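You operate a simulated robot arm through the tools that you are given. There is no shell and no other tool.

You are at the controls of a simulated robot arm. One attempt, no reset.

TASK
Charge the earliest-dated battery from the grey rack to full in slot 1.
Fine: run FULL to the end and switch the dock off after it.

It is judged by the outcome, as a careful person would: the job done as asked, and still so three seconds after it is handed in. It fails if anything else is knocked over, pushed out of place, dropped, spilled or broken.

THE ROBOT
A 7-joint arm with a three-finger gripper, fixed in place. Base frame: the origin is on the floor under the middle of its stand, x ahead of it, y to its left, z up; the work surface is at about z = 0.902. Readings come in m, rad, newtons and seconds.
It reaches about 1.342 m from its shoulder. Its first joint turns from -2.897 to 2.897 rad. Payload 2.69 kg.
Tool frame: the origin (TCP) lies between the finger pads and is the grasp point; the fingertips stand 0.03 m ahead of it; z points along the fingers, y is the line along which they close. The gripper opens to 0.128 m; its body begins 0.117 m behind the TCP.
Orientation is that of the tool frame in the base frame, as a unit quaternion [x, y, z, w]. With the fingers straight down and closing along the base's y, the tool's x points along the base's -x, its y along +y and its z along -z.

THE INTERFACE
- The arm moves only by the tool servo_tool. Its argument "increments" is a list of rows, each a list of 3 entries, a list of its own where there are three numbers: the shift along the tool's x, y, z in m, then the turn, a rotation vector about the tool's x, y, z in rad, then the closure, from 0 (fully open) to 1 (shut). In form: [[[x, y, z], [wx, wy, wz], jaw], ...]. A call has 1 to 20 rows; each row shifts and turns the commanded pose from where the row before left it, along the tool's axes as they then stand. A row lasts 0.2 s, in which the tool goes at most 0.05 m and 0.15 rad; a call with a longer step from one row to the next is refused whole, and so is a gripper value outside its range. Where a pose cannot be reached the arm comes as near as it can. A force on the tool above 90 N (or 10 N above the force at the start of the call, whichever is more), or a blocked arm, ends the call early, and 0.2 s more pass. Each finger travels about 0.127 m/s and halts on what it meets, pressing with about 39 N; the grip force reading is that of the motor and also rises with nothing between the fingers. The clock runs only during rows and for 0.2 s after the last one: add rows that do not move to give the fingers time. It gives the time, the measured TCP pose, the force on the tool (base axes), the opening and the grip force at its end, in the units of the frame above (readings bear some noise), with the torque about the TCP (base axes, N m) and any sound that the robot's microphone picked up.
- Cameras (640 x 400 px; columns grow to the right, rows downward): "scene" is fixed at [0.2216, 0.6692, 1.6528]; the picture's right is [-0.44, -0.90, 0.00], its down [-0.68, 0.34, -0.65] and it looks along [0.58, -0.29, -0.76] (base axes); focal length 318 px, centre (320, 200). "wrist" rides on the gripper at [0.058, 0.054, -0.131] in the tool frame; the picture's right is [-0.68, 0.74, 0.00], its down [-0.62, -0.57, -0.55] and it looks along [-0.40, -0.37, 0.84] (tool axes); focal length 234 px, centre (320, 200). There is no depth. A picture from a camera that has moved, and an enlarged one, comes with that camera's place and axes in the base frame and with its lens. The place of the scene camera against the robot may be out by one fixed shift of up to 0.025 m in any direction.
- grab_frame(camera): a new picture of that camera. The clock stands still meanwhile.
- raise_lower(by): moves the trunk up (or, below 0, down) by that many m; the arm rides with it, the base frame stays. It gives what a move gives, with no picture.
- zoom(camera, box): a new picture of the part [left, top, right, bottom] of that camera's present view, enlarged. The clock stands still meanwhile.
- sign_off(): hands the job in; it is judged then, once.

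Places have to be worked out from the pictures, the camera data and where the tool is seen. Open the gripper and draw the arm clear of the work before you hand the job in, unless the task says otherwise.

The tools are called as a command line: name --argument value ..., lists and objects as JSON in quotes. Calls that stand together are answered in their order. servo_tool: Moves the arm, as the interface text tells. Its arguments: {"type":"object","properties":{"increments":{"type":"array","items":{"type":"array"}}},"required":["increments"]} The other tools are called the same way: raise_lower (by) moves the trunk up or down; grab_frame (camera) takes a picture; zoom (camera, box) takes an enlarged picture of a part of a camera's view; sign_off () hands the job in.

At the start:

```text
t: 0.0
eef_pos: [0.6054, 0.1893, 1.3045]
ee_rot: [-0.001, 1.0, 0.0, 0.0]
wrist_force: [0.2, -1.1, -0.1]
wrist_torque: [0.01, 0.01, 0.0]
gripper_width: 0.1281
gripper_force: 0.0
trunk travel left (down, up): [-0.15, 0.2]
```

scene: 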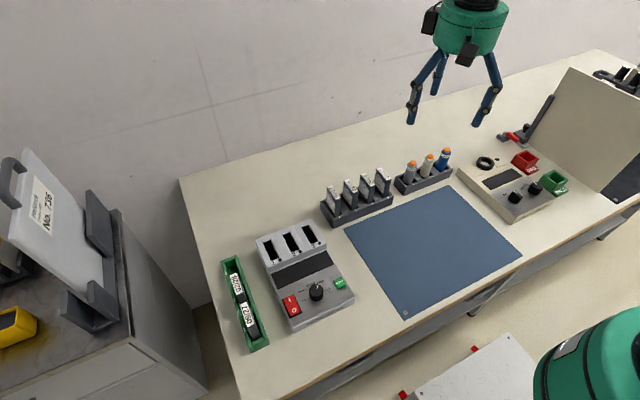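
wrist: 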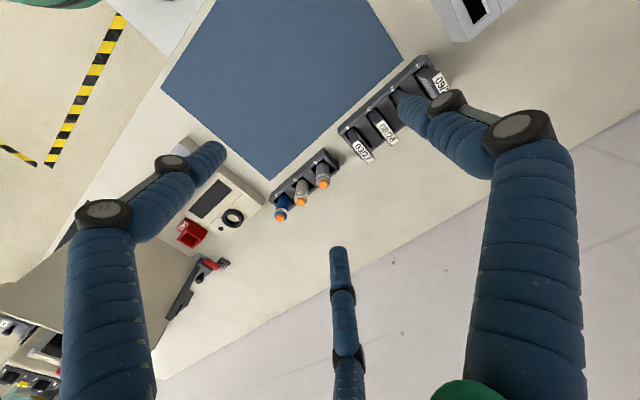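

I see a grey rack with four batteries, a green tray with others, and a charging dock with three slots. I'll zoom in on them before moving.

zoom --camera "scene" --box '[300, 150, 420, 240]'

zoom --camera "scene" --box '[210, 210, 370, 350]'

zoom --camera "wrist" --box '[320, 40, 480, 170]'

```text
4.44 times, centred on (360, 195) of scene
camera zoom: at [0.2216, 0.6692, 1.6528], right [-0.44, -0.9, 0.0], down [-0.68, 0.34, -0.65], along [0.58, -0.29, -0.76], focal length 1411 px, centre (142, 222)
```

zoom: 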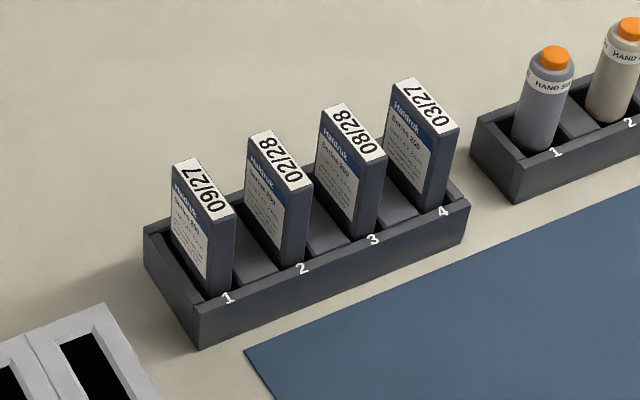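

```text
2.86 times, centred on (290, 280) of scene
camera zoom: at [0.2216, 0.6692, 1.6528], right [-0.44, -0.9, 0.0], down [-0.68, 0.34, -0.65], along [0.58, -0.29, -0.76], focal length 907 px, centre (406, -29)
```

zoom: 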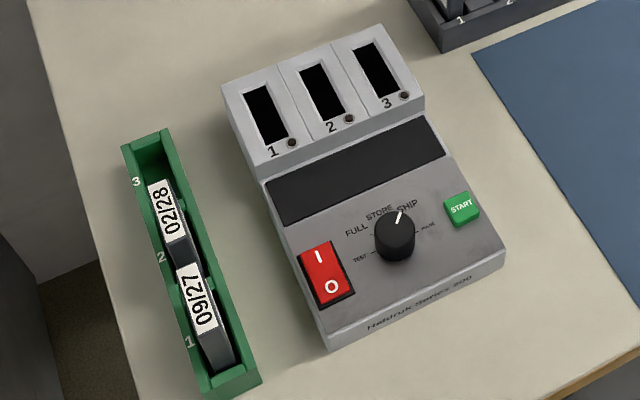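

```text
3.08 times, centred on (400, 105) of wrist
camera zoom: at [0.5469, 0.2439, 1.437], right [0.68, 0.74, 0.0], down [0.62, -0.57, 0.55], along [0.4, -0.37, -0.84], focal length 720 px, centre (74, 492)
```

zoom: 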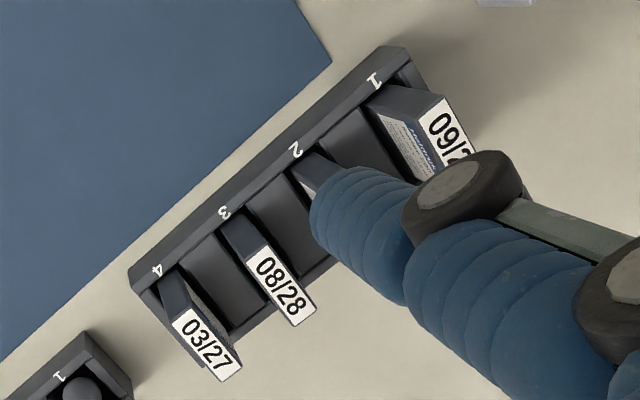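

The earliest date in the grey rack reads 03/27, at position 4 (the others are 09/27, 02/28 and 08/28). Before going near anything I'll close the gripper in free air to see how the three fingers converge.

servo_tool --increments '[[[0, 0, 0], [0, 0, 0], 0.6], [[0, 0, 0], [0, 0, 0], 0.6], [[0, 0, 0], [0, 0, 0], 0.6]]'

grab_frame --camera "wrist"

zoom --camera "scene" --box '[380, 0, 540, 140]'

```text
t: 0.8
eef_pos: [0.6052, 0.1896, 1.3043]
ee_rot: [0.0, 1.0, 0.0, 0.0]
wrist_force: [-0.5, 0.7, 0.0]
wrist_torque: [0.04, 0.0, 0.01]
gripper_width: 0.0511
gripper_force: 0.0
trunk travel left (down, up): [-0.15, 0.2]
```

```text
taken
camera wrist: at [0.5469, 0.2439, 1.437], right [0.68, 0.74, 0.0], down [0.62, -0.57, 0.55], along [0.4, -0.37, -0.84], focal length 234 px, centre (320, 200)
```

wrist: 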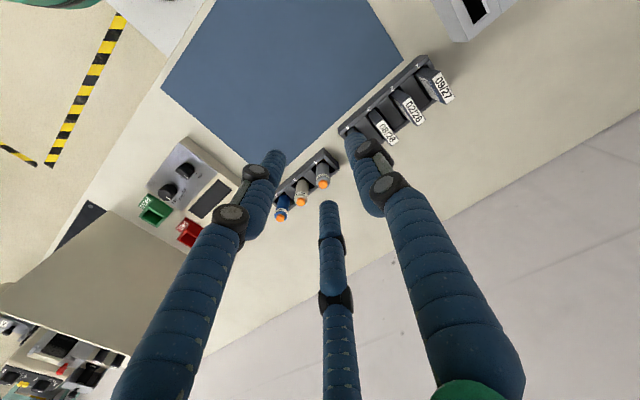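

```text
2.86 times, centred on (460, 70) of scene
camera zoom: at [0.2216, 0.6692, 1.6528], right [-0.44, -0.9, 0.0], down [-0.68, 0.34, -0.65], along [0.58, -0.29, -0.76], focal length 907 px, centre (-80, 571)
```

zoom: 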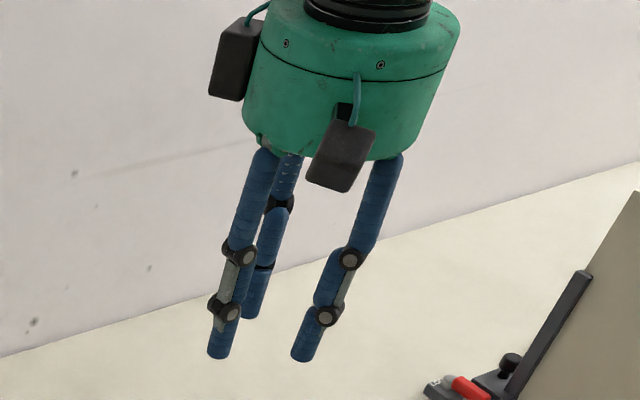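

The three fingers close radially at 120° to each other: one on tool +y and two on the −y side. The rack is aligned with base y. I'll reopen the gripper and move high above the dock to look at it with the wrist camera.

servo_tool --increments '[[[0.012, 0.034, 0], [0, 0, 0], 0.0], [[0.012, 0.034, 0], [0, 0, 0], 0.0], [[0.012, 0.034, 0], [0, 0, 0], 0.0], [[0.012, 0.034, 0], [0, 0, 0], 0.0], [[0.012, 0.034, 0], [0, 0, 0], 0.0], [[0.012, 0.034, 0], [0, 0, 0], 0.0], [[0.012, 0.034, 0], [0, 0, 0], 0.0], [[0.012, 0.034, 0], [0, 0, 0], 0.0], [[0.012, 0.034, 0], [0, 0, 0], 0.0], [[0.012, 0.034, 0], [0, 0, 0], 0.0], [[0.012, 0.034, 0], [0, 0, 0], 0.0], [[0.012, 0.034, 0], [0, 0, 0], 0.0]]'

grab_frame --camera "wrist"

grab_frame --camera "scene"

```text
t: 3.4
eef_pos: [0.4598, 0.6011, 1.3061]
ee_rot: [0.0, 1.0, 0.0, 0.0]
wrist_force: [0.2, 0.2, 0.3]
wrist_torque: [-0.02, -0.07, 0.0]
gripper_width: 0.1281
gripper_force: 0.1
trunk travel left (down, up): [-0.15, 0.2]
```

```text
taken
camera wrist: at [0.4022, 0.6546, 1.4385], right [0.68, 0.74, 0.0], down [0.62, -0.57, 0.55], along [0.4, -0.37, -0.84], focal length 234 px, centre (320, 200)
```

wrist: 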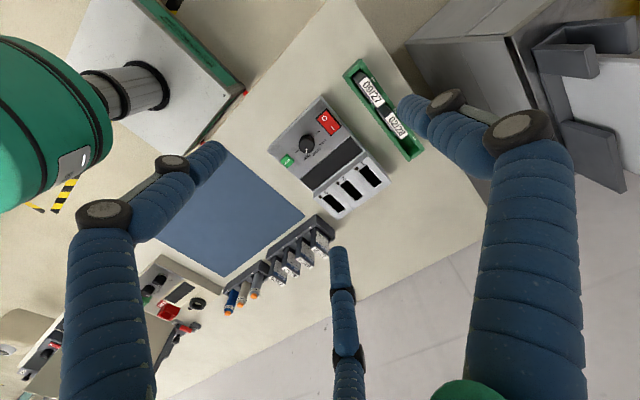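

```text
taken
```

scene: 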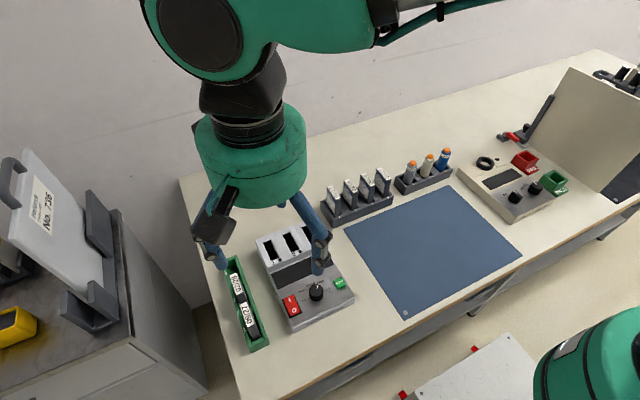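

The dock is well in view now. I'll zoom in on it and on the rack.

zoom --camera "wrist" --box '[260, 80, 400, 220]'

zoom --camera "wrist" --box '[210, 200, 350, 320]'

```text
2.86 times, centred on (330, 150) of wrist
camera zoom: at [0.4022, 0.6546, 1.4385], right [0.68, 0.74, 0.0], down [0.62, -0.57, 0.55], along [0.4, -0.37, -0.84], focal length 669 px, centre (291, 343)
```

zoom: 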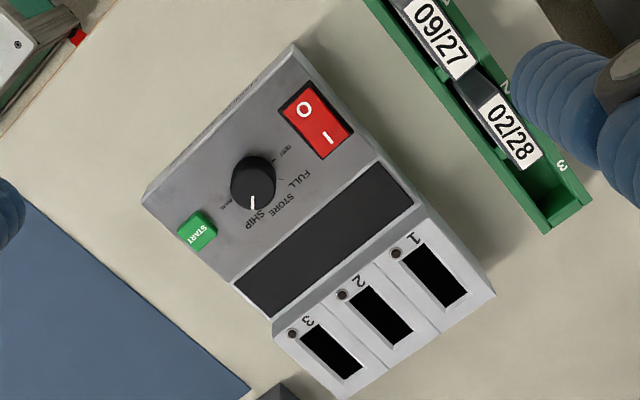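

```text
3.33 times, centred on (280, 260) of wrist
camera zoom: at [0.4022, 0.6546, 1.4385], right [0.68, 0.74, 0.0], down [0.62, -0.57, 0.55], along [0.4, -0.37, -0.84], focal length 781 px, centre (453, 0)
```

zoom: 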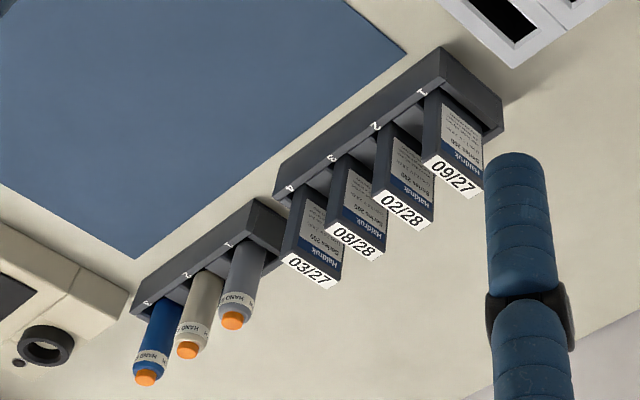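

Stereo from the two wrist views puts the top of battery 4 near (0.727, 0.191, 1.010), and the dock is nearly aligned with the base axes with slot 1 near (0.66, 0.57). I'll move above battery 4, still well clear at TCP z≈1.16, for a closer look.

servo_tool --increments '[[[-0.02225, -0.03417, 0.01217], [0, 0, 0], 0.0], [[-0.02225, -0.03417, 0.01217], [0, 0, 0], 0.0], [[-0.02225, -0.03417, 0.01217], [0, 0, 0], 0.0], [[-0.02225, -0.03417, 0.01217], [0, 0, 0], 0.0], [[-0.02225, -0.03417, 0.01217], [0, 0, 0], 0.0], [[-0.02225, -0.03417, 0.01217], [0, 0, 0], 0.0], [[-0.02225, -0.03417, 0.01217], [0, 0, 0], 0.0], [[-0.02225, -0.03417, 0.01217], [0, 0, 0], 0.0], [[-0.02225, -0.03417, 0.01217], [0, 0, 0], 0.0], [[-0.02225, -0.03417, 0.01217], [0, 0, 0], 0.0], [[-0.02225, -0.03417, 0.01217], [0, 0, 0], 0.0], [[-0.02225, -0.03417, 0.01217], [0, 0, 0], 0.0], [[0, 0, 0], [0, 0, 0], 0.0]]'

grab_frame --camera "wrist"

zoom --camera "wrist" --box '[230, 20, 430, 170]'

grab_frame --camera "scene"

```text
t: 6.2
eef_pos: [0.7279, 0.1871, 1.1594]
ee_rot: [0.0, 1.0, 0.0, -0.001]
wrist_force: [1.6, -0.4, -1.0]
wrist_torque: [0.09, 0.06, 0.01]
gripper_width: 0.1283
gripper_force: 0.0
trunk travel left (down, up): [-0.15, 0.2]
```

```text
taken
camera wrist: at [0.6698, 0.2412, 1.2915], right [0.68, 0.74, 0.0], down [0.62, -0.57, 0.55], along [0.4, -0.37, -0.84], focal length 234 px, centre (320, 200)
```

wrist: 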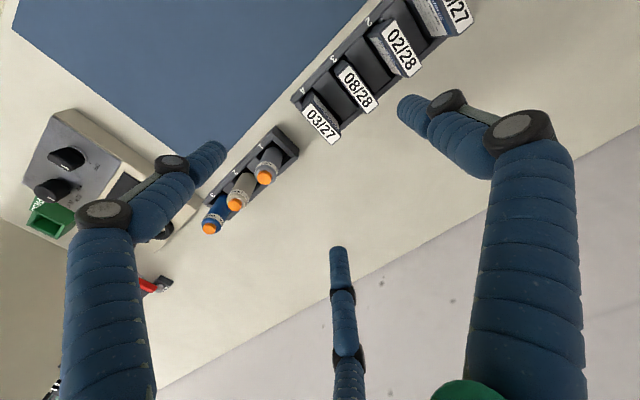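

```text
2.67 times, centred on (330, 95) of wrist
camera zoom: at [0.6698, 0.2412, 1.2915], right [0.68, 0.74, 0.0], down [0.62, -0.57, 0.55], along [0.4, -0.37, -0.84], focal length 624 px, centre (293, 480)
```

zoom: 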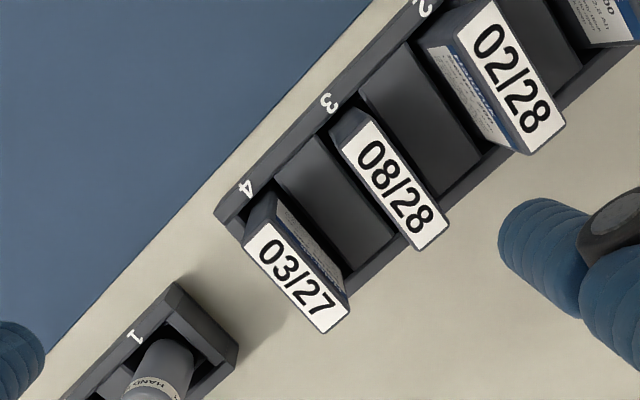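

```text
taken
```

scene: 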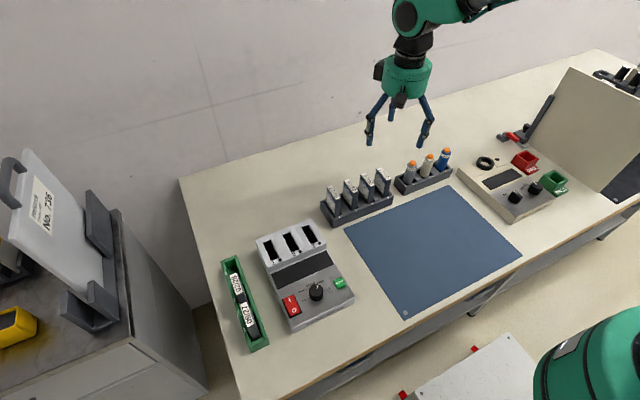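

The close view gives battery 4's centre at about (0.7276, 0.1914), aligned with the base axes, about 52 × 15 mm, with its top at z≈1.010. The neighbour is at y≈0.247, so there is a 41 mm gap for the single finger. I'll pre-close to about 52 mm, shift to y≈0.1835 and descend to just above the battery top to check alignment.

servo_tool --increments '[[[0.0004, -0.002, 0], [0, 0, 0], 0.59], [[0.0004, -0.0018, 0], [0, 0, 0], 0.59], [[0, 0, 0.02], [0, 0, 0], 0.59], [[0, 0, 0.025], [0, 0, 0], 0.59], [[0, 0, 0.025], [0, 0, 0], 0.59], [[0, 0, 0.025], [0, 0, 0], 0.59], [[0, 0, 0], [0, 0, 0], 0.59], [[0, 0, 0], [0, 0, 0], 0.59]]'

grab_frame --camera "wrist"

zoom --camera "wrist" --box '[240, 90, 440, 230]'

zoom --camera "scene" --box '[320, 100, 440, 220]'

```text
t: 8.0
eef_pos: [0.7238, 0.1829, 1.0619]
ee_rot: [0.0, 1.0, 0.0, 0.0]
wrist_force: [0.6, -0.4, -0.4]
wrist_torque: [0.01, -0.02, 0.01]
gripper_width: 0.0527
gripper_force: 0.0
trunk travel left (down, up): [-0.15, 0.2]
```

```text
taken
camera wrist: at [0.6653, 0.2368, 1.1952], right [0.68, 0.74, 0.0], down [0.62, -0.57, 0.55], along [0.4, -0.37, -0.84], focal length 234 px, centre (320, 200)
```

wrist: 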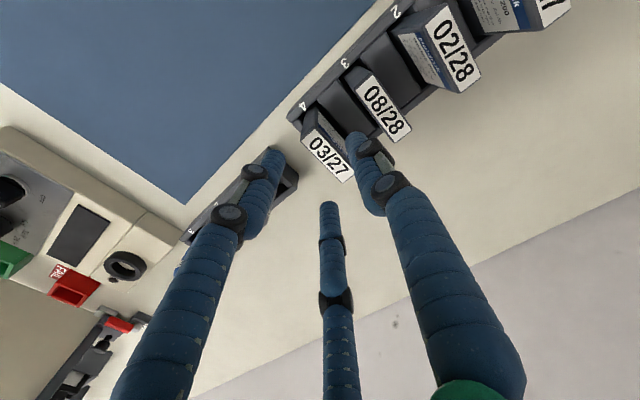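

```text
2.86 times, centred on (340, 160) of wrist
camera zoom: at [0.6653, 0.2368, 1.1952], right [0.68, 0.74, 0.0], down [0.62, -0.57, 0.55], along [0.4, -0.37, -0.84], focal length 669 px, centre (263, 314)
```

zoom: 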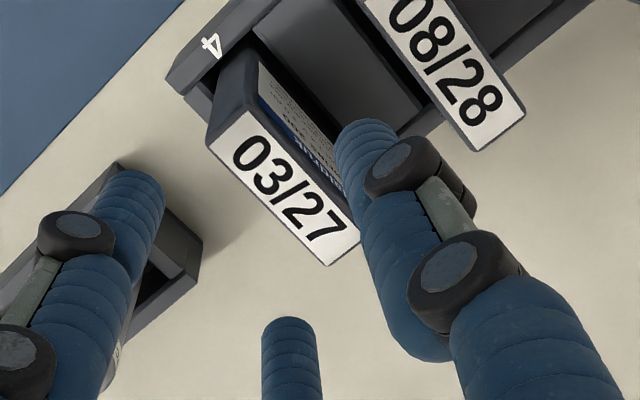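

```text
3.33 times, centred on (380, 160) of scene
camera zoom: at [0.2216, 0.6692, 1.6528], right [-0.44, -0.9, 0.0], down [-0.68, 0.34, -0.65], along [0.58, -0.29, -0.76], focal length 1058 px, centre (120, 333)
```

zoom: 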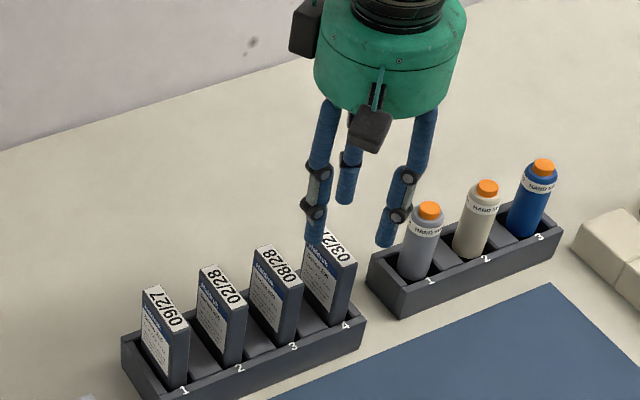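

The camera agrees with the measured pose (x=0.7238), so I'm about 4 mm short in x. I'll correct that and descend 3 cm with a small step size, then check finger clearance.

servo_tool --increments '[[[-0.0038, 0.0003, 0], [0, 0, 0], 0.59], [[0, 0, 0.01], [0, 0, 0], 0.59], [[0, 0, 0.01], [0, 0, 0], 0.59], [[0, 0, 0.01], [0, 0, 0], 0.59], [[0, 0, 0], [0, 0, 0], 0.59], [[0, 0, 0], [0, 0, 0], 0.59]]'

zoom --camera "wrist" --box '[240, 90, 440, 230]'

zoom --camera "scene" --box '[320, 130, 420, 220]'

```text
t: 9.4
eef_pos: [0.7308, 0.1856, 1.0334]
ee_rot: [0.001, 1.0, 0.0, 0.0]
wrist_force: [-0.7, -0.6, 0.7]
wrist_torque: [0.0, 0.02, 0.01]
gripper_width: 0.0523
gripper_force: 0.1
trunk travel left (down, up): [-0.15, 0.2]
```

```text
2.86 times, centred on (340, 160) of wrist
camera zoom: at [0.6713, 0.2382, 1.167], right [0.68, 0.74, 0.0], down [0.62, -0.57, 0.55], along [0.4, -0.37, -0.84], focal length 669 px, centre (263, 314)
```

zoom: 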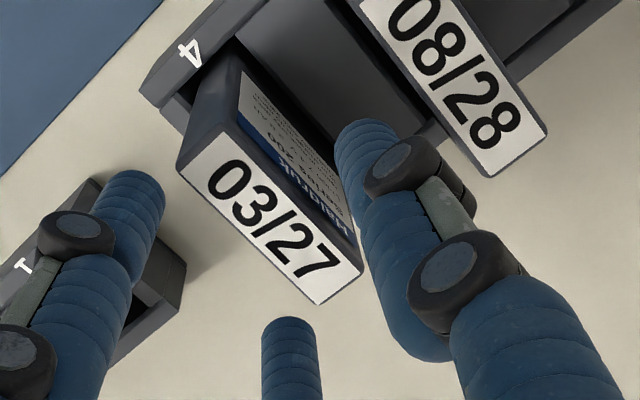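

```text
4.44 times, centred on (370, 175) of scene
camera zoom: at [0.2216, 0.6692, 1.6528], right [-0.44, -0.9, 0.0], down [-0.68, 0.34, -0.65], along [0.58, -0.29, -0.76], focal length 1411 px, centre (98, 311)
```

zoom: 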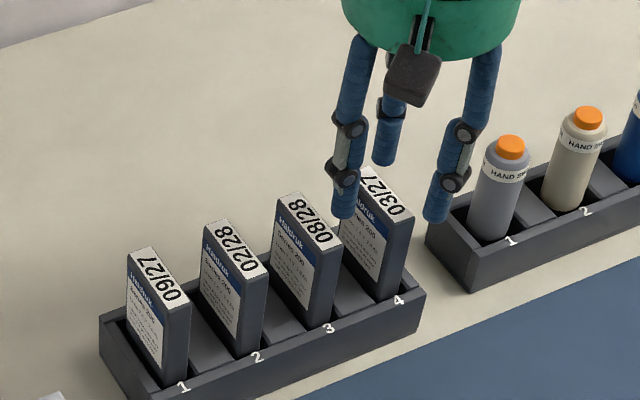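

From the label's position in the image, the battery centre is 4 mm behind the TCP in x and +9 mm in y, with the top about 2 cm below. That leaves about 1 cm between fingers and faces. I'll correct x and descend another 3 cm to grasp height.

servo_tool --increments '[[[0.004, 0, 0], [0, 0, 0], 0.59], [[0, 0, 0.01], [0, 0, 0], 0.59], [[0, 0, 0.01], [0, 0, 0], 0.59], [[0, 0, 0.01], [0, 0, 0], 0.59], [[0, 0, 0], [0, 0, 0], 0.59], [[0, 0, 0], [0, 0, 0], 0.59]]'

zoom --camera "wrist" --box '[240, 90, 440, 230]'

zoom --camera "scene" --box '[320, 130, 420, 220]'

```text
t: 10.8
eef_pos: [0.7271, 0.1842, 1.0018]
ee_rot: [0.001, 1.0, 0.0, 0.0]
wrist_force: [-0.1, 0.0, -0.3]
wrist_torque: [0.01, -0.01, 0.01]
gripper_width: 0.0526
gripper_force: 0.0
trunk travel left (down, up): [-0.15, 0.2]
```

```text
2.86 times, centred on (340, 160) of wrist
camera zoom: at [0.6687, 0.2376, 1.1352], right [0.68, 0.74, 0.0], down [0.62, -0.57, 0.55], along [0.4, -0.37, -0.84], focal length 669 px, centre (263, 314)
```

zoom: 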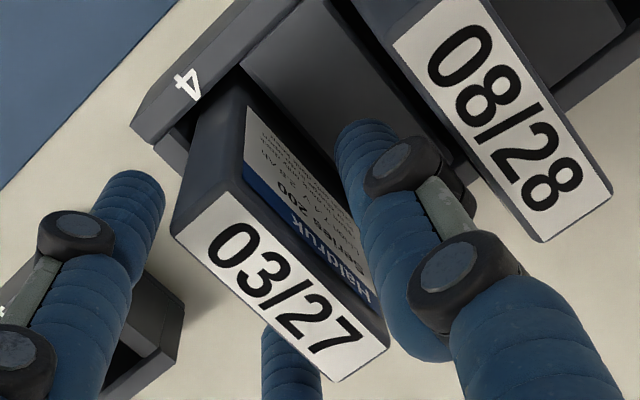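

```text
4.44 times, centred on (370, 175) of scene
camera zoom: at [0.2216, 0.6692, 1.6528], right [-0.44, -0.9, 0.0], down [-0.68, 0.34, -0.65], along [0.58, -0.29, -0.76], focal length 1411 px, centre (98, 311)
```

zoom: 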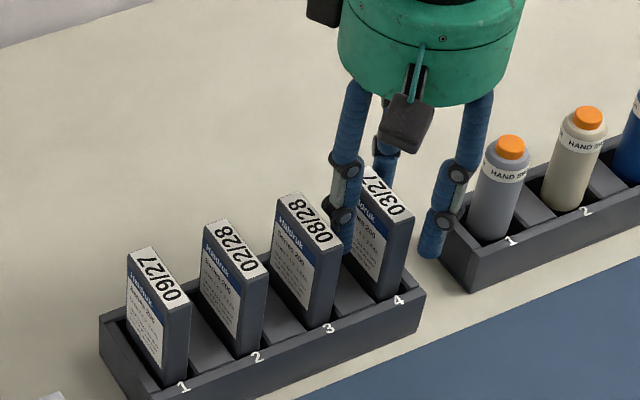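

The battery centre is now within 1 mm in x and 6 mm toward the single finger, which is what I wanted for the closing geometry. I'll close gradually onto it.

servo_tool --increments '[[[0, 0, 0], [0, 0, 0], 0.68], [[0, 0, 0], [0, 0, 0], 0.74], [[0, 0, 0], [0, 0, 0], 0.8], [[0, 0, 0], [0, 0, 0], 0.85], [[0, 0, 0], [0, 0, 0], 0.9], [[0, 0, 0], [0, 0, 0], 1.0], [[0, 0, 0], [0, 0, 0], 1.0], [[0, 0, 0], [0, 0, 0], 1.0]]'

zoom --camera "wrist" --box '[240, 90, 440, 230]'

zoom --camera "scene" --box '[320, 130, 420, 220]'

```text
t: 12.6
eef_pos: [0.7263, 0.1842, 1.0026]
ee_rot: [0.0, 1.0, -0.001, 0.0]
wrist_force: [-0.1, -0.5, 0.0]
wrist_torque: [-0.03, 0.0, -0.01]
gripper_width: 0.0275
gripper_force: 39.3
trunk travel left (down, up): [-0.15, 0.2]
```

```text
2.86 times, centred on (340, 160) of wrist
camera zoom: at [0.6688, 0.2376, 1.1351], right [0.68, 0.74, 0.0], down [0.62, -0.57, 0.55], along [0.4, -0.37, -0.84], focal length 669 px, centre (263, 314)
```

zoom: 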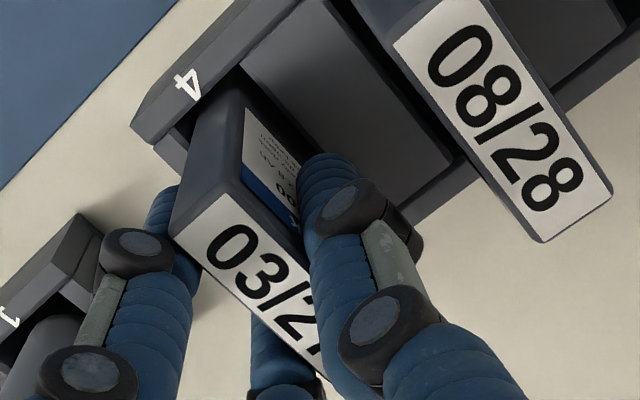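

```text
4.44 times, centred on (370, 175) of scene
camera zoom: at [0.2216, 0.6692, 1.6528], right [-0.44, -0.9, 0.0], down [-0.68, 0.34, -0.65], along [0.58, -0.29, -0.76], focal length 1411 px, centre (98, 311)
```

zoom: 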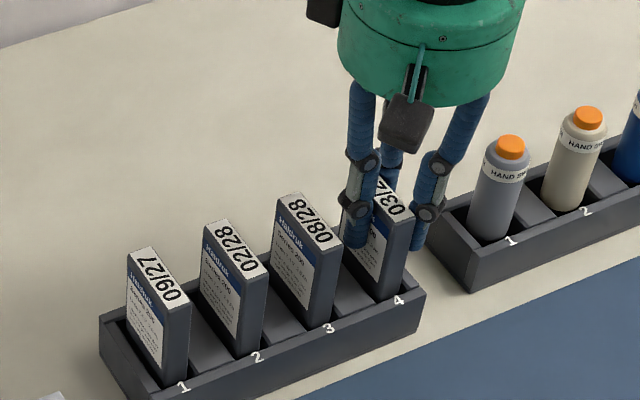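

The grip reads 39 N at a width of 27.5 mm, and the battery looks upright and held. I'll lift it straight up slowly and check that it stays in the fingers.

servo_tool --increments '[[[0, 0, -0.01], [0, 0, 0], 1.0], [[0, 0, -0.015], [0, 0, 0], 1.0], [[0, 0, -0.02], [0, 0, 0], 1.0], [[0, 0, -0.02], [0, 0, 0], 1.0], [[0, 0, -0.02], [0, 0, 0], 1.0], [[0, 0, -0.02], [0, 0, 0], 1.0], [[0, 0, -0.02], [0, 0, 0], 1.0], [[0, 0, -0.02], [0, 0, 0], 1.0], [[0, 0, -0.015], [0, 0, 0], 1.0], [[0, 0, 0], [0, 0, 0], 1.0]]'

grab_frame --camera "wrist"

zoom --camera "scene" --box '[320, 80, 440, 220]'

```text
t: 14.8
eef_pos: [0.7263, 0.1838, 1.1618]
ee_rot: [0.001, 1.0, 0.0, 0.0]
wrist_force: [-0.7, -1.4, -1.8]
wrist_torque: [-0.02, -0.03, 0.01]
gripper_width: 0.0276
gripper_force: 38.7
trunk travel left (down, up): [-0.15, 0.2]
```

```text
taken
camera wrist: at [0.6682, 0.2385, 1.2946], right [0.68, 0.74, 0.0], down [0.62, -0.57, 0.55], along [0.4, -0.37, -0.84], focal length 234 px, centre (320, 200)
```

wrist: 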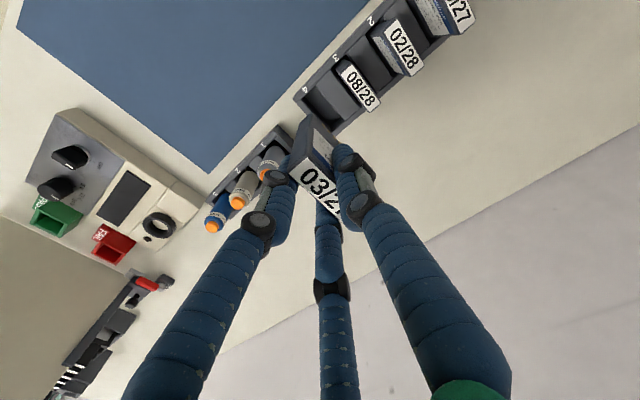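

```text
2.86 times, centred on (380, 150) of scene
camera zoom: at [0.2216, 0.6692, 1.6528], right [-0.44, -0.9, 0.0], down [-0.68, 0.34, -0.65], along [0.58, -0.29, -0.76], focal length 907 px, centre (149, 343)
```

zoom: 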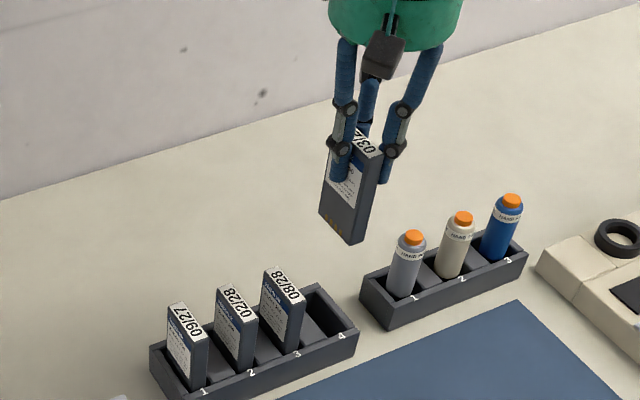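

The battery came out cleanly and is held firmly with the grip unchanged. I'll carry it at height to above slot 1 and look at the slot from there.

servo_tool --increments '[[[0.00586, 0.03193, -0.00733], [0, 0, 0], 1.0], [[0.00586, 0.03193, -0.00733], [0, 0, 0], 1.0], [[0.00586, 0.03193, -0.00733], [0, 0, 0], 1.0], [[0.00586, 0.03193, -0.00733], [0, 0, 0], 1.0], [[0.00586, 0.03193, -0.00733], [0, 0, 0], 1.0], [[0.00586, 0.03193, -0.00733], [0, 0, 0], 1.0], [[0.00586, 0.03193, -0.00733], [0, 0, 0], 1.0], [[0.00586, 0.03193, -0.00733], [0, 0, 0], 1.0], [[0.00586, 0.03193, -0.00733], [0, 0, 0], 1.0], [[0.00586, 0.03193, -0.00733], [0, 0, 0], 1.0], [[0.00586, 0.03193, -0.00733], [0, 0, 0], 1.0], [[0.00586, 0.03193, -0.00733], [0, 0, 0], 1.0], [[0, 0, 0], [0, 0, 0], 1.0], [[0, 0, 0], [0, 0, 0], 1.0]]'

grab_frame --camera "wrist"

zoom --camera "wrist" --box '[240, 0, 420, 150]'

grab_frame --camera "scene"

```text
t: 17.8
eef_pos: [0.6555, 0.5667, 1.2512]
ee_rot: [0.0, 1.0, -0.001, -0.001]
wrist_force: [0.8, -0.7, -1.6]
wrist_torque: [0.05, -0.03, 0.03]
gripper_width: 0.0278
gripper_force: 39.0
trunk travel left (down, up): [-0.15, 0.2]
```

```text
taken
camera wrist: at [0.5972, 0.6208, 1.3843], right [0.68, 0.74, 0.0], down [0.62, -0.57, 0.55], along [0.4, -0.37, -0.84], focal length 234 px, centre (320, 200)
```

wrist: 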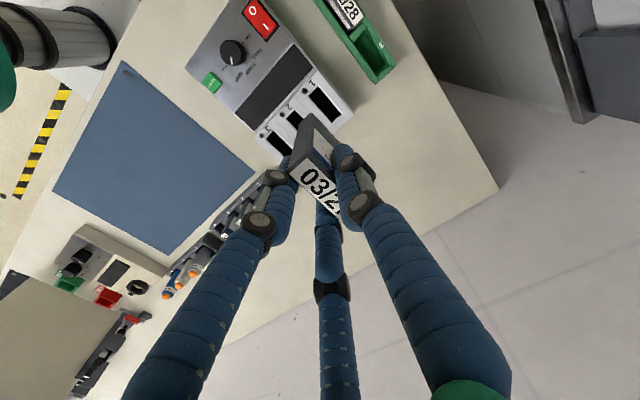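

```text
2.67 times, centred on (330, 75) of wrist
camera zoom: at [0.5972, 0.6208, 1.3843], right [0.68, 0.74, 0.0], down [0.62, -0.57, 0.55], along [0.4, -0.37, -0.84], focal length 624 px, centre (293, 533)
```

zoom: 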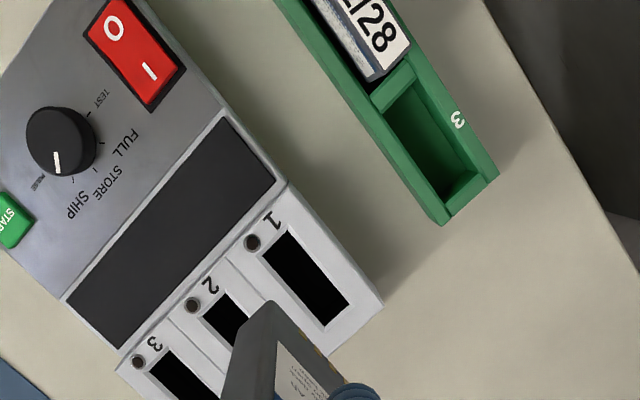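

```text
taken
```

scene: 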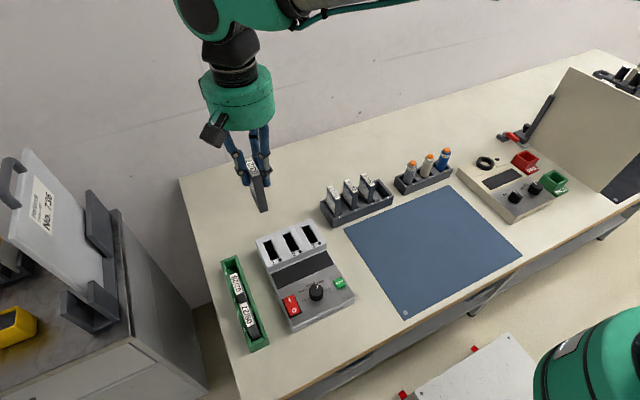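

Slot 1 is in clear view: the opening is about 62 × 20 mm, centred near (0.664, 0.572) with its rim at z≈0.953. I'll zoom further to check the dock's shape and knob and to look for any keying inside the slot.

zoom --camera "scene" --box '[245, 210, 365, 340]'

zoom --camera "wrist" --box '[270, 50, 370, 130]'

zoom --camera "wrist" --box '[185, 0, 295, 100]'

```text
3.08 times, centred on (305, 275) of scene
camera zoom: at [0.2216, 0.6692, 1.6528], right [-0.44, -0.9, 0.0], down [-0.68, 0.34, -0.65], along [0.58, -0.29, -0.76], focal length 977 px, centre (366, -31)
```

zoom: 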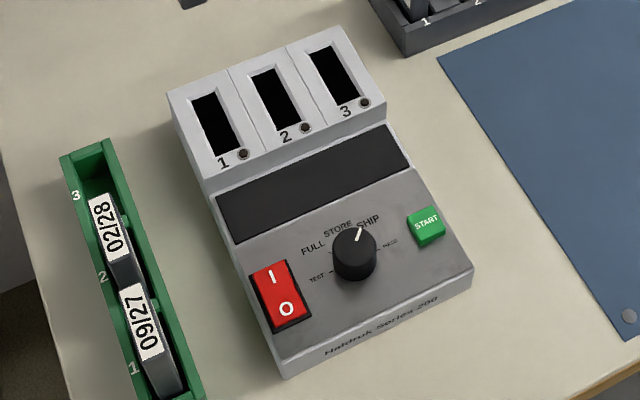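

```text
5.00 times, centred on (320, 90) of wrist
camera zoom: at [0.5972, 0.6208, 1.3843], right [0.68, 0.74, 0.0], down [0.62, -0.57, 0.55], along [0.4, -0.37, -0.84], focal length 1171 px, centre (320, 750)
```

zoom: 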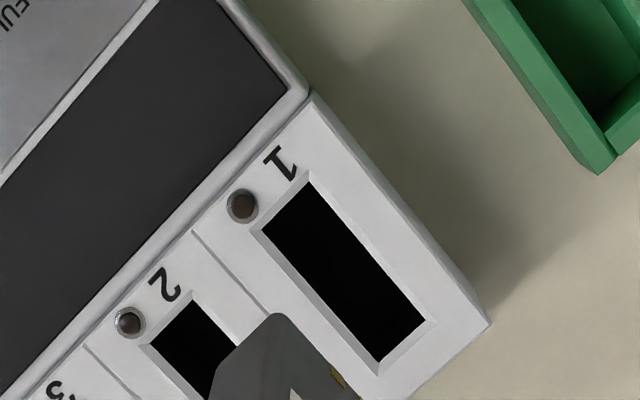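

```text
4.00 times, centred on (240, 50) of wrist
camera zoom: at [0.5972, 0.6208, 1.3843], right [0.68, 0.74, 0.0], down [0.62, -0.57, 0.55], along [0.4, -0.37, -0.84], focal length 937 px, centre (640, 800)
```

zoom: 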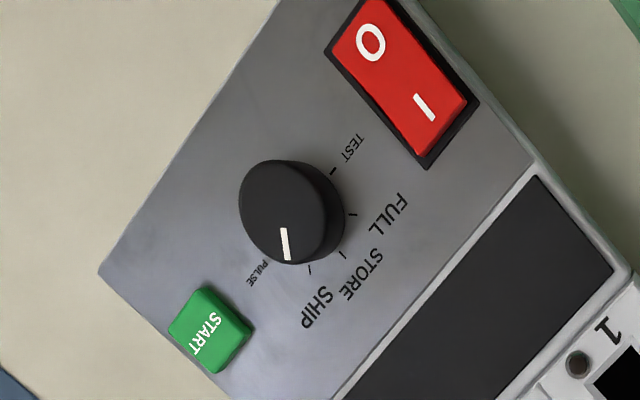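

Slot 1's hole is about 59 × 21 mm, aligned with the base axes and centred near (0.6655, 0.570). The battery's own centre sits about 6 mm to +y of the TCP. I'll move over it and descend until the battery bottom is about 3 cm above the rim, then look again.

servo_tool --increments '[[[-0.005, -0.0015, 0.0], [0, 0, 0], 1.0], [[-0.005, -0.0015, 0.02], [0, 0, 0], 1.0], [[0, 0, 0.03], [0, 0, 0], 1.0], [[0, 0, 0.03], [0, 0, 0], 1.0], [[0, 0, 0.03], [0, 0, 0], 1.0], [[0, 0, 0.03], [0, 0, 0], 1.0], [[0, 0, 0.02], [0, 0, 0], 1.0], [[0, 0, 0.016], [0, 0, 0], 1.0], [[0, 0, 0], [0, 0, 0], 1.0], [[0, 0, 0], [0, 0, 0], 1.0]]'

zoom --camera "wrist" --box '[240, 60, 400, 200]'

zoom --camera "scene" --box '[230, 180, 350, 290]'

```text
t: 20.0
eef_pos: [0.6657, 0.5644, 1.0727]
ee_rot: [0.0, 1.0, 0.0, 0.0]
wrist_force: [-0.7, 0.0, -2.0]
wrist_torque: [0.03, 0.0, 0.02]
gripper_width: 0.0276
gripper_force: 38.8
trunk travel left (down, up): [-0.15, 0.2]
```

```text
2.86 times, centred on (320, 130) of wrist
camera zoom: at [0.6072, 0.6193, 1.2069], right [0.68, 0.74, 0.0], down [0.62, -0.57, 0.55], along [0.4, -0.37, -0.84], focal length 669 px, centre (320, 400)
```

zoom: 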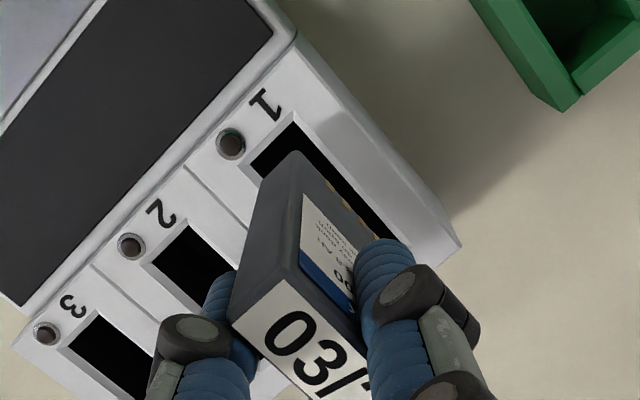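

```text
3.64 times, centred on (290, 235) of scene
camera zoom: at [0.2216, 0.6692, 1.6528], right [-0.44, -0.9, 0.0], down [-0.68, 0.34, -0.65], along [0.58, -0.29, -0.76], focal length 1155 px, centre (429, 73)
```

zoom: 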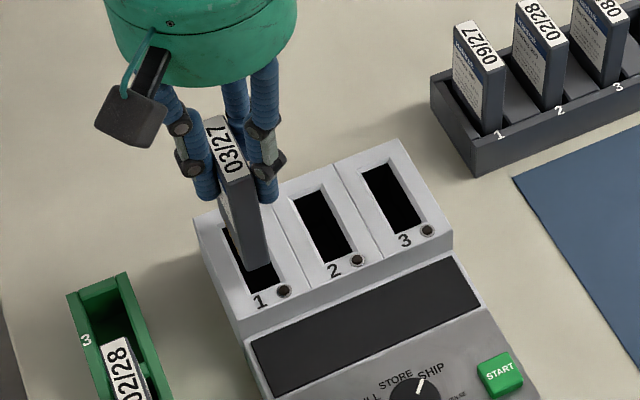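

The battery hangs over slot 1 as planned. I'll zoom tightly on the bottom corner and the slot rim to fine-tune before inserting.

zoom --camera "wrist" --box '[285, 85, 365, 155]'

zoom --camera "scene" --box '[260, 205, 330, 270]'

```text
5.71 times, centred on (325, 120) of wrist
camera zoom: at [0.6072, 0.6193, 1.2069], right [0.68, 0.74, 0.0], down [0.62, -0.57, 0.55], along [0.4, -0.37, -0.84], focal length 1338 px, centre (291, 657)
```

zoom: 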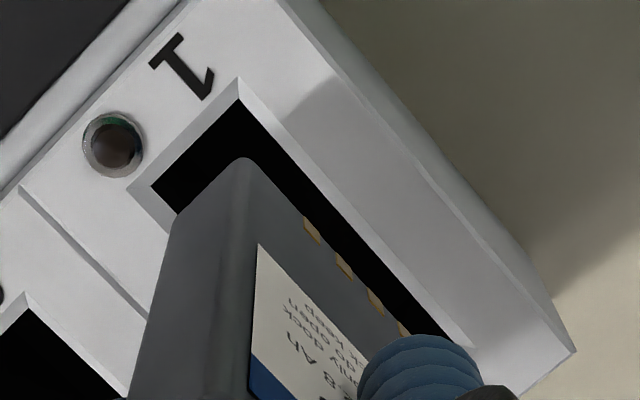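

```text
6.15 times, centred on (295, 238) of scene
camera zoom: at [0.2216, 0.6692, 1.6528], right [-0.44, -0.9, 0.0], down [-0.68, 0.34, -0.65], along [0.58, -0.29, -0.76], focal length 1954 px, centre (474, -31)
```

zoom: 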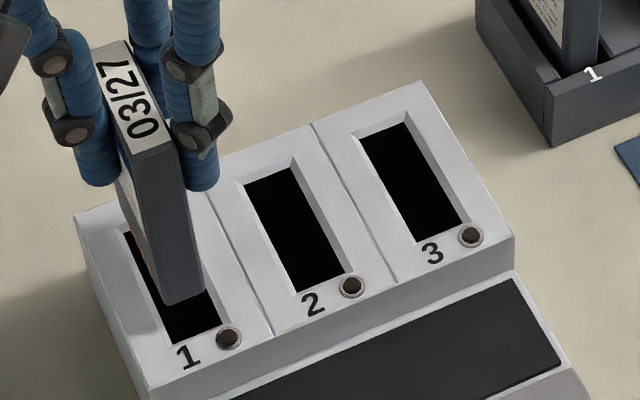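

Relative to the TCP, the slot's hole spans y −6.6 to +15.6 mm and the battery spans 0 to 14.5 mm. I'll shift −2.5 mm in y to centre it, then lower 3 cm in small steps so it just enters the slot.

servo_tool --increments '[[[0, -0.0025, 0], [0, 0, 0], 1.0], [[0, 0, 0.006], [0, 0, 0], 1.0], [[0, 0, 0.006], [0, 0, 0], 1.0], [[0, 0, 0.006], [0, 0, 0], 1.0], [[0, 0, 0], [0, 0, 0], 1.0], [[0, 0, 0], [0, 0, 0], 1.0]]'

zoom --camera "wrist" --box '[285, 85, 365, 155]'

zoom --camera "scene" --box '[260, 205, 330, 270]'

```text
t: 21.4
eef_pos: [0.6658, 0.5626, 1.0548]
ee_rot: [0.0, 1.0, 0.0, 0.0]
wrist_force: [-0.8, 0.4, -2.4]
wrist_torque: [-0.02, -0.02, 0.02]
gripper_width: 0.0277
gripper_force: 38.4
trunk travel left (down, up): [-0.15, 0.2]
```

```text
5.71 times, centred on (325, 120) of wrist
camera zoom: at [0.6082, 0.6152, 1.1886], right [0.68, 0.74, 0.0], down [0.62, -0.57, 0.55], along [0.4, -0.37, -0.84], focal length 1338 px, centre (291, 657)
```

zoom: 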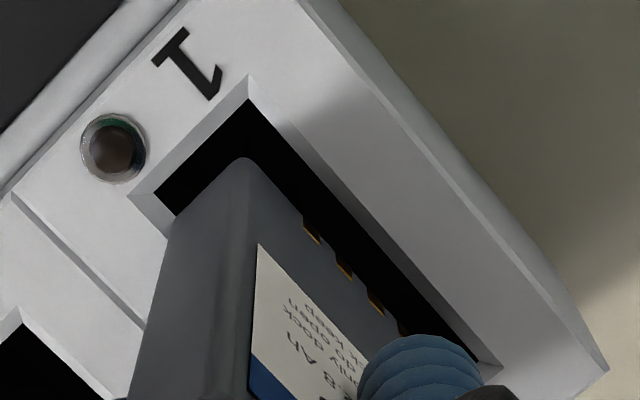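

```text
6.15 times, centred on (295, 238) of scene
camera zoom: at [0.2216, 0.6692, 1.6528], right [-0.44, -0.9, 0.0], down [-0.68, 0.34, -0.65], along [0.58, -0.29, -0.76], focal length 1954 px, centre (474, -31)
```

zoom: 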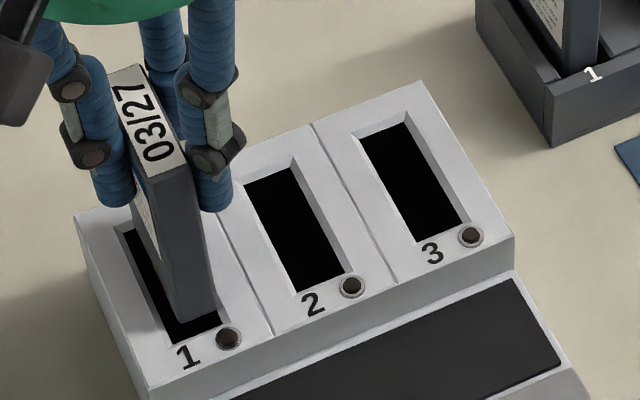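

At rim level the battery is centred within about 1 mm, with gaps of roughly 4 mm in x and 3–5 mm in y. I'll nudge +1 mm in y and lower it 2 cm into the slot.

servo_tool --increments '[[[0, 0.001, 0], [0, 0, 0], 1.0], [[0, 0, 0.004], [0, 0, 0], 1.0], [[0, 0, 0.004], [0, 0, 0], 1.0], [[0, 0, 0.004], [0, 0, 0], 1.0], [[0, 0, 0.004], [0, 0, 0], 1.0], [[0, 0, 0.004], [0, 0, 0], 1.0], [[0, 0, 0], [0, 0, 0], 1.0]]'

zoom --camera "wrist" --box '[285, 85, 365, 155]'

zoom --camera "scene" --box '[260, 205, 330, 270]'

```text
t: 23.0
eef_pos: [0.6663, 0.5623, 1.0376]
ee_rot: [0.0, 1.0, 0.0, 0.0]
wrist_force: [-5.1, -0.3, 0.5]
wrist_torque: [0.05, 0.48, 0.04]
gripper_width: 0.0275
gripper_force: 38.9
trunk travel left (down, up): [-0.15, 0.2]
```

```text
5.71 times, centred on (325, 120) of wrist
camera zoom: at [0.6076, 0.6164, 1.1697], right [0.68, 0.74, 0.0], down [0.62, -0.57, 0.55], along [0.4, -0.37, -0.84], focal length 1338 px, centre (291, 657)
```

zoom: 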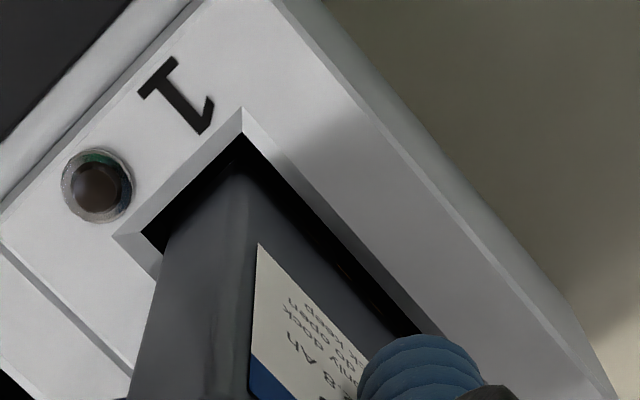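

```text
6.15 times, centred on (295, 238) of scene
camera zoom: at [0.2216, 0.6692, 1.6528], right [-0.44, -0.9, 0.0], down [-0.68, 0.34, -0.65], along [0.58, -0.29, -0.76], focal length 1954 px, centre (474, -31)
```

zoom: 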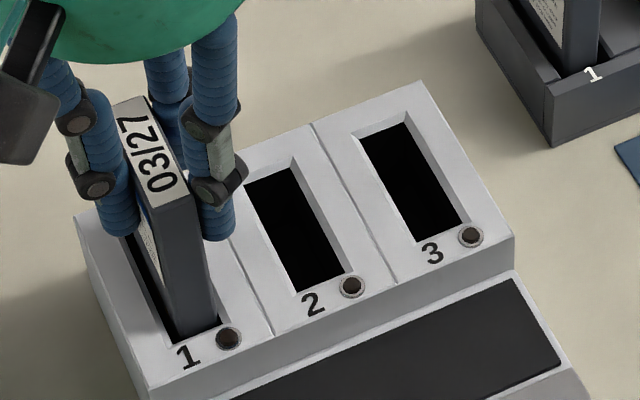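

A −5 N x force with a matching torque means the battery's bottom edge is touching the rear wall of the slot. My refined estimate also says I'm 1–2 mm too far in +x. I'll raise slightly, shift −2.5 mm in x, and lower again.

servo_tool --increments '[[[0, 0, -0.003], [0, 0, 0], 1.0], [[0.0025, 0, 0], [0, 0, 0], 1.0], [[0, 0, 0.003], [0, 0, 0], 1.0], [[0, 0, 0], [0, 0, 0], 1.0]]'

zoom --camera "wrist" --box '[285, 85, 365, 155]'

zoom --camera "scene" --box '[260, 205, 330, 270]'

```text
t: 24.0
eef_pos: [0.6636, 0.5619, 1.0353]
ee_rot: [-0.001, 1.0, 0.0, 0.0]
wrist_force: [0.9, -0.6, -2.3]
wrist_torque: [-0.03, 0.01, 0.01]
gripper_width: 0.0274
gripper_force: 38.9
trunk travel left (down, up): [-0.15, 0.2]
```

```text
5.71 times, centred on (325, 120) of wrist
camera zoom: at [0.6059, 0.6169, 1.1686], right [0.68, 0.74, 0.0], down [0.62, -0.57, 0.55], along [0.4, -0.37, -0.84], focal length 1338 px, centre (291, 657)
```

zoom: 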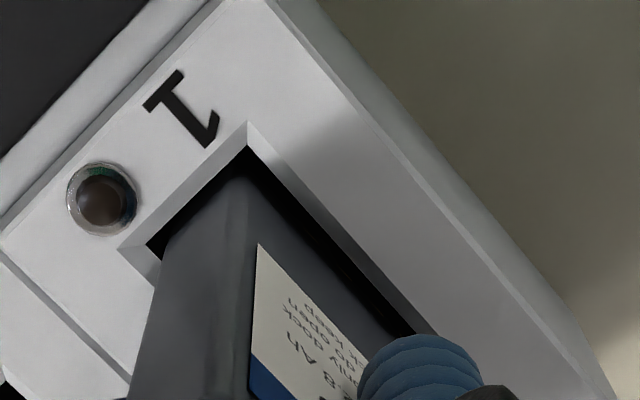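

```text
6.15 times, centred on (295, 238) of scene
camera zoom: at [0.2216, 0.6692, 1.6528], right [-0.44, -0.9, 0.0], down [-0.68, 0.34, -0.65], along [0.58, -0.29, -0.76], focal length 1954 px, centre (474, -31)
```

zoom: 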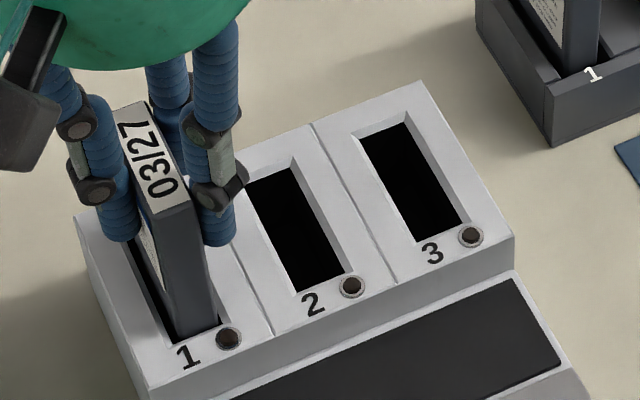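

The side force is gone (Fx≈0.9, Fz back to the free-hanging value). I'll continue down another 12 mm in small steps.

servo_tool --increments '[[[0, 0, 0.003], [0, 0, 0], 1.0], [[0, 0, 0.003], [0, 0, 0], 1.0], [[0, 0, 0.003], [0, 0, 0], 1.0], [[0, 0, 0.003], [0, 0, 0], 1.0], [[0, 0, 0], [0, 0, 0], 1.0]]'

zoom --camera "scene" --box '[260, 205, 330, 270]'

```text
t: 25.2
eef_pos: [0.662, 0.5632, 1.0241]
ee_rot: [0.0, 1.0, 0.0, 0.0]
wrist_force: [-0.4, -0.3, -1.8]
wrist_torque: [-0.03, -0.02, -0.01]
gripper_width: 0.0275
gripper_force: 39.2
trunk travel left (down, up): [-0.15, 0.2]
```

```text
6.15 times, centred on (295, 238) of scene
camera zoom: at [0.2216, 0.6692, 1.6528], right [-0.44, -0.9, 0.0], down [-0.68, 0.34, -0.65], along [0.58, -0.29, -0.76], focal length 1954 px, centre (474, -31)
```

zoom: 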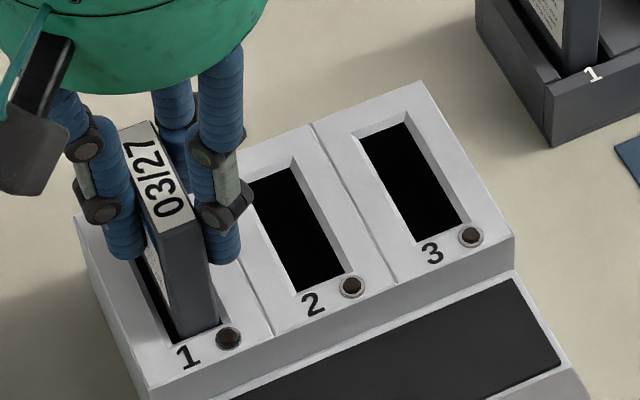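

No contact so far, and the battery is sliding in freely. I'll continue down another 12 mm while watching Fz.

servo_tool --increments '[[[0, 0, 0.003], [0, 0, 0], 1.0], [[0, 0, 0.003], [0, 0, 0], 1.0], [[0, 0, 0.003], [0, 0, 0], 1.0], [[0, 0, 0.003], [0, 0, 0], 1.0], [[0, 0, 0], [0, 0, 0], 1.0]]'

zoom --camera "scene" --box '[260, 205, 330, 270]'

zoom --camera "wrist" --box '[240, 60, 400, 200]'

```text
t: 26.4
eef_pos: [0.6642, 0.5625, 1.0121]
ee_rot: [0.0, 1.0, 0.0, 0.0]
wrist_force: [-0.7, 3.8, 2.4]
wrist_torque: [0.29, 0.05, 0.01]
gripper_width: 0.0279
gripper_force: 38.6
trunk travel left (down, up): [-0.15, 0.2]
```

```text
6.15 times, centred on (295, 238) of scene
camera zoom: at [0.2216, 0.6692, 1.6528], right [-0.44, -0.9, 0.0], down [-0.68, 0.34, -0.65], along [0.58, -0.29, -0.76], focal length 1954 px, centre (474, -31)
```

zoom: 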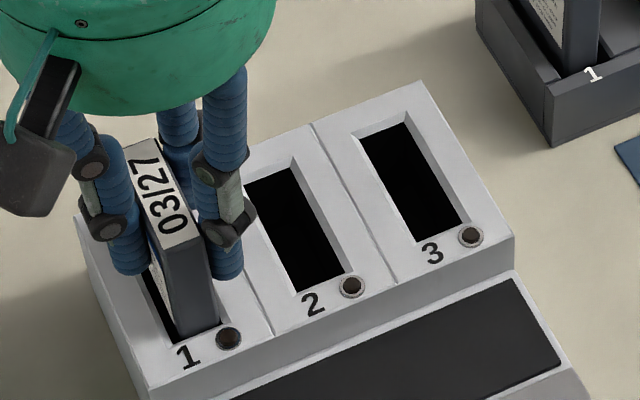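

```text
2.86 times, centred on (320, 130) of wrist
camera zoom: at [0.6052, 0.6162, 1.1441], right [0.68, 0.74, 0.0], down [0.62, -0.57, 0.55], along [0.4, -0.37, -0.84], focal length 669 px, centre (320, 400)
```

zoom: 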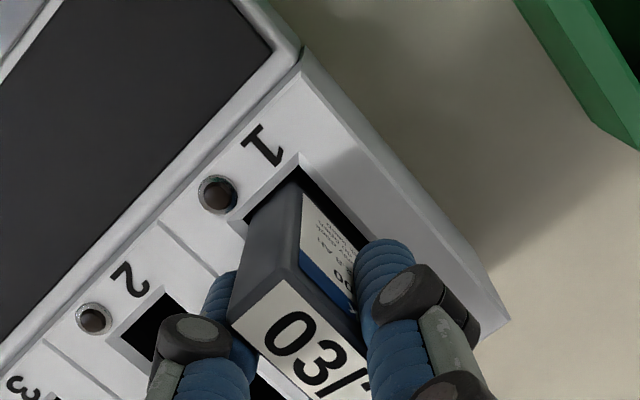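

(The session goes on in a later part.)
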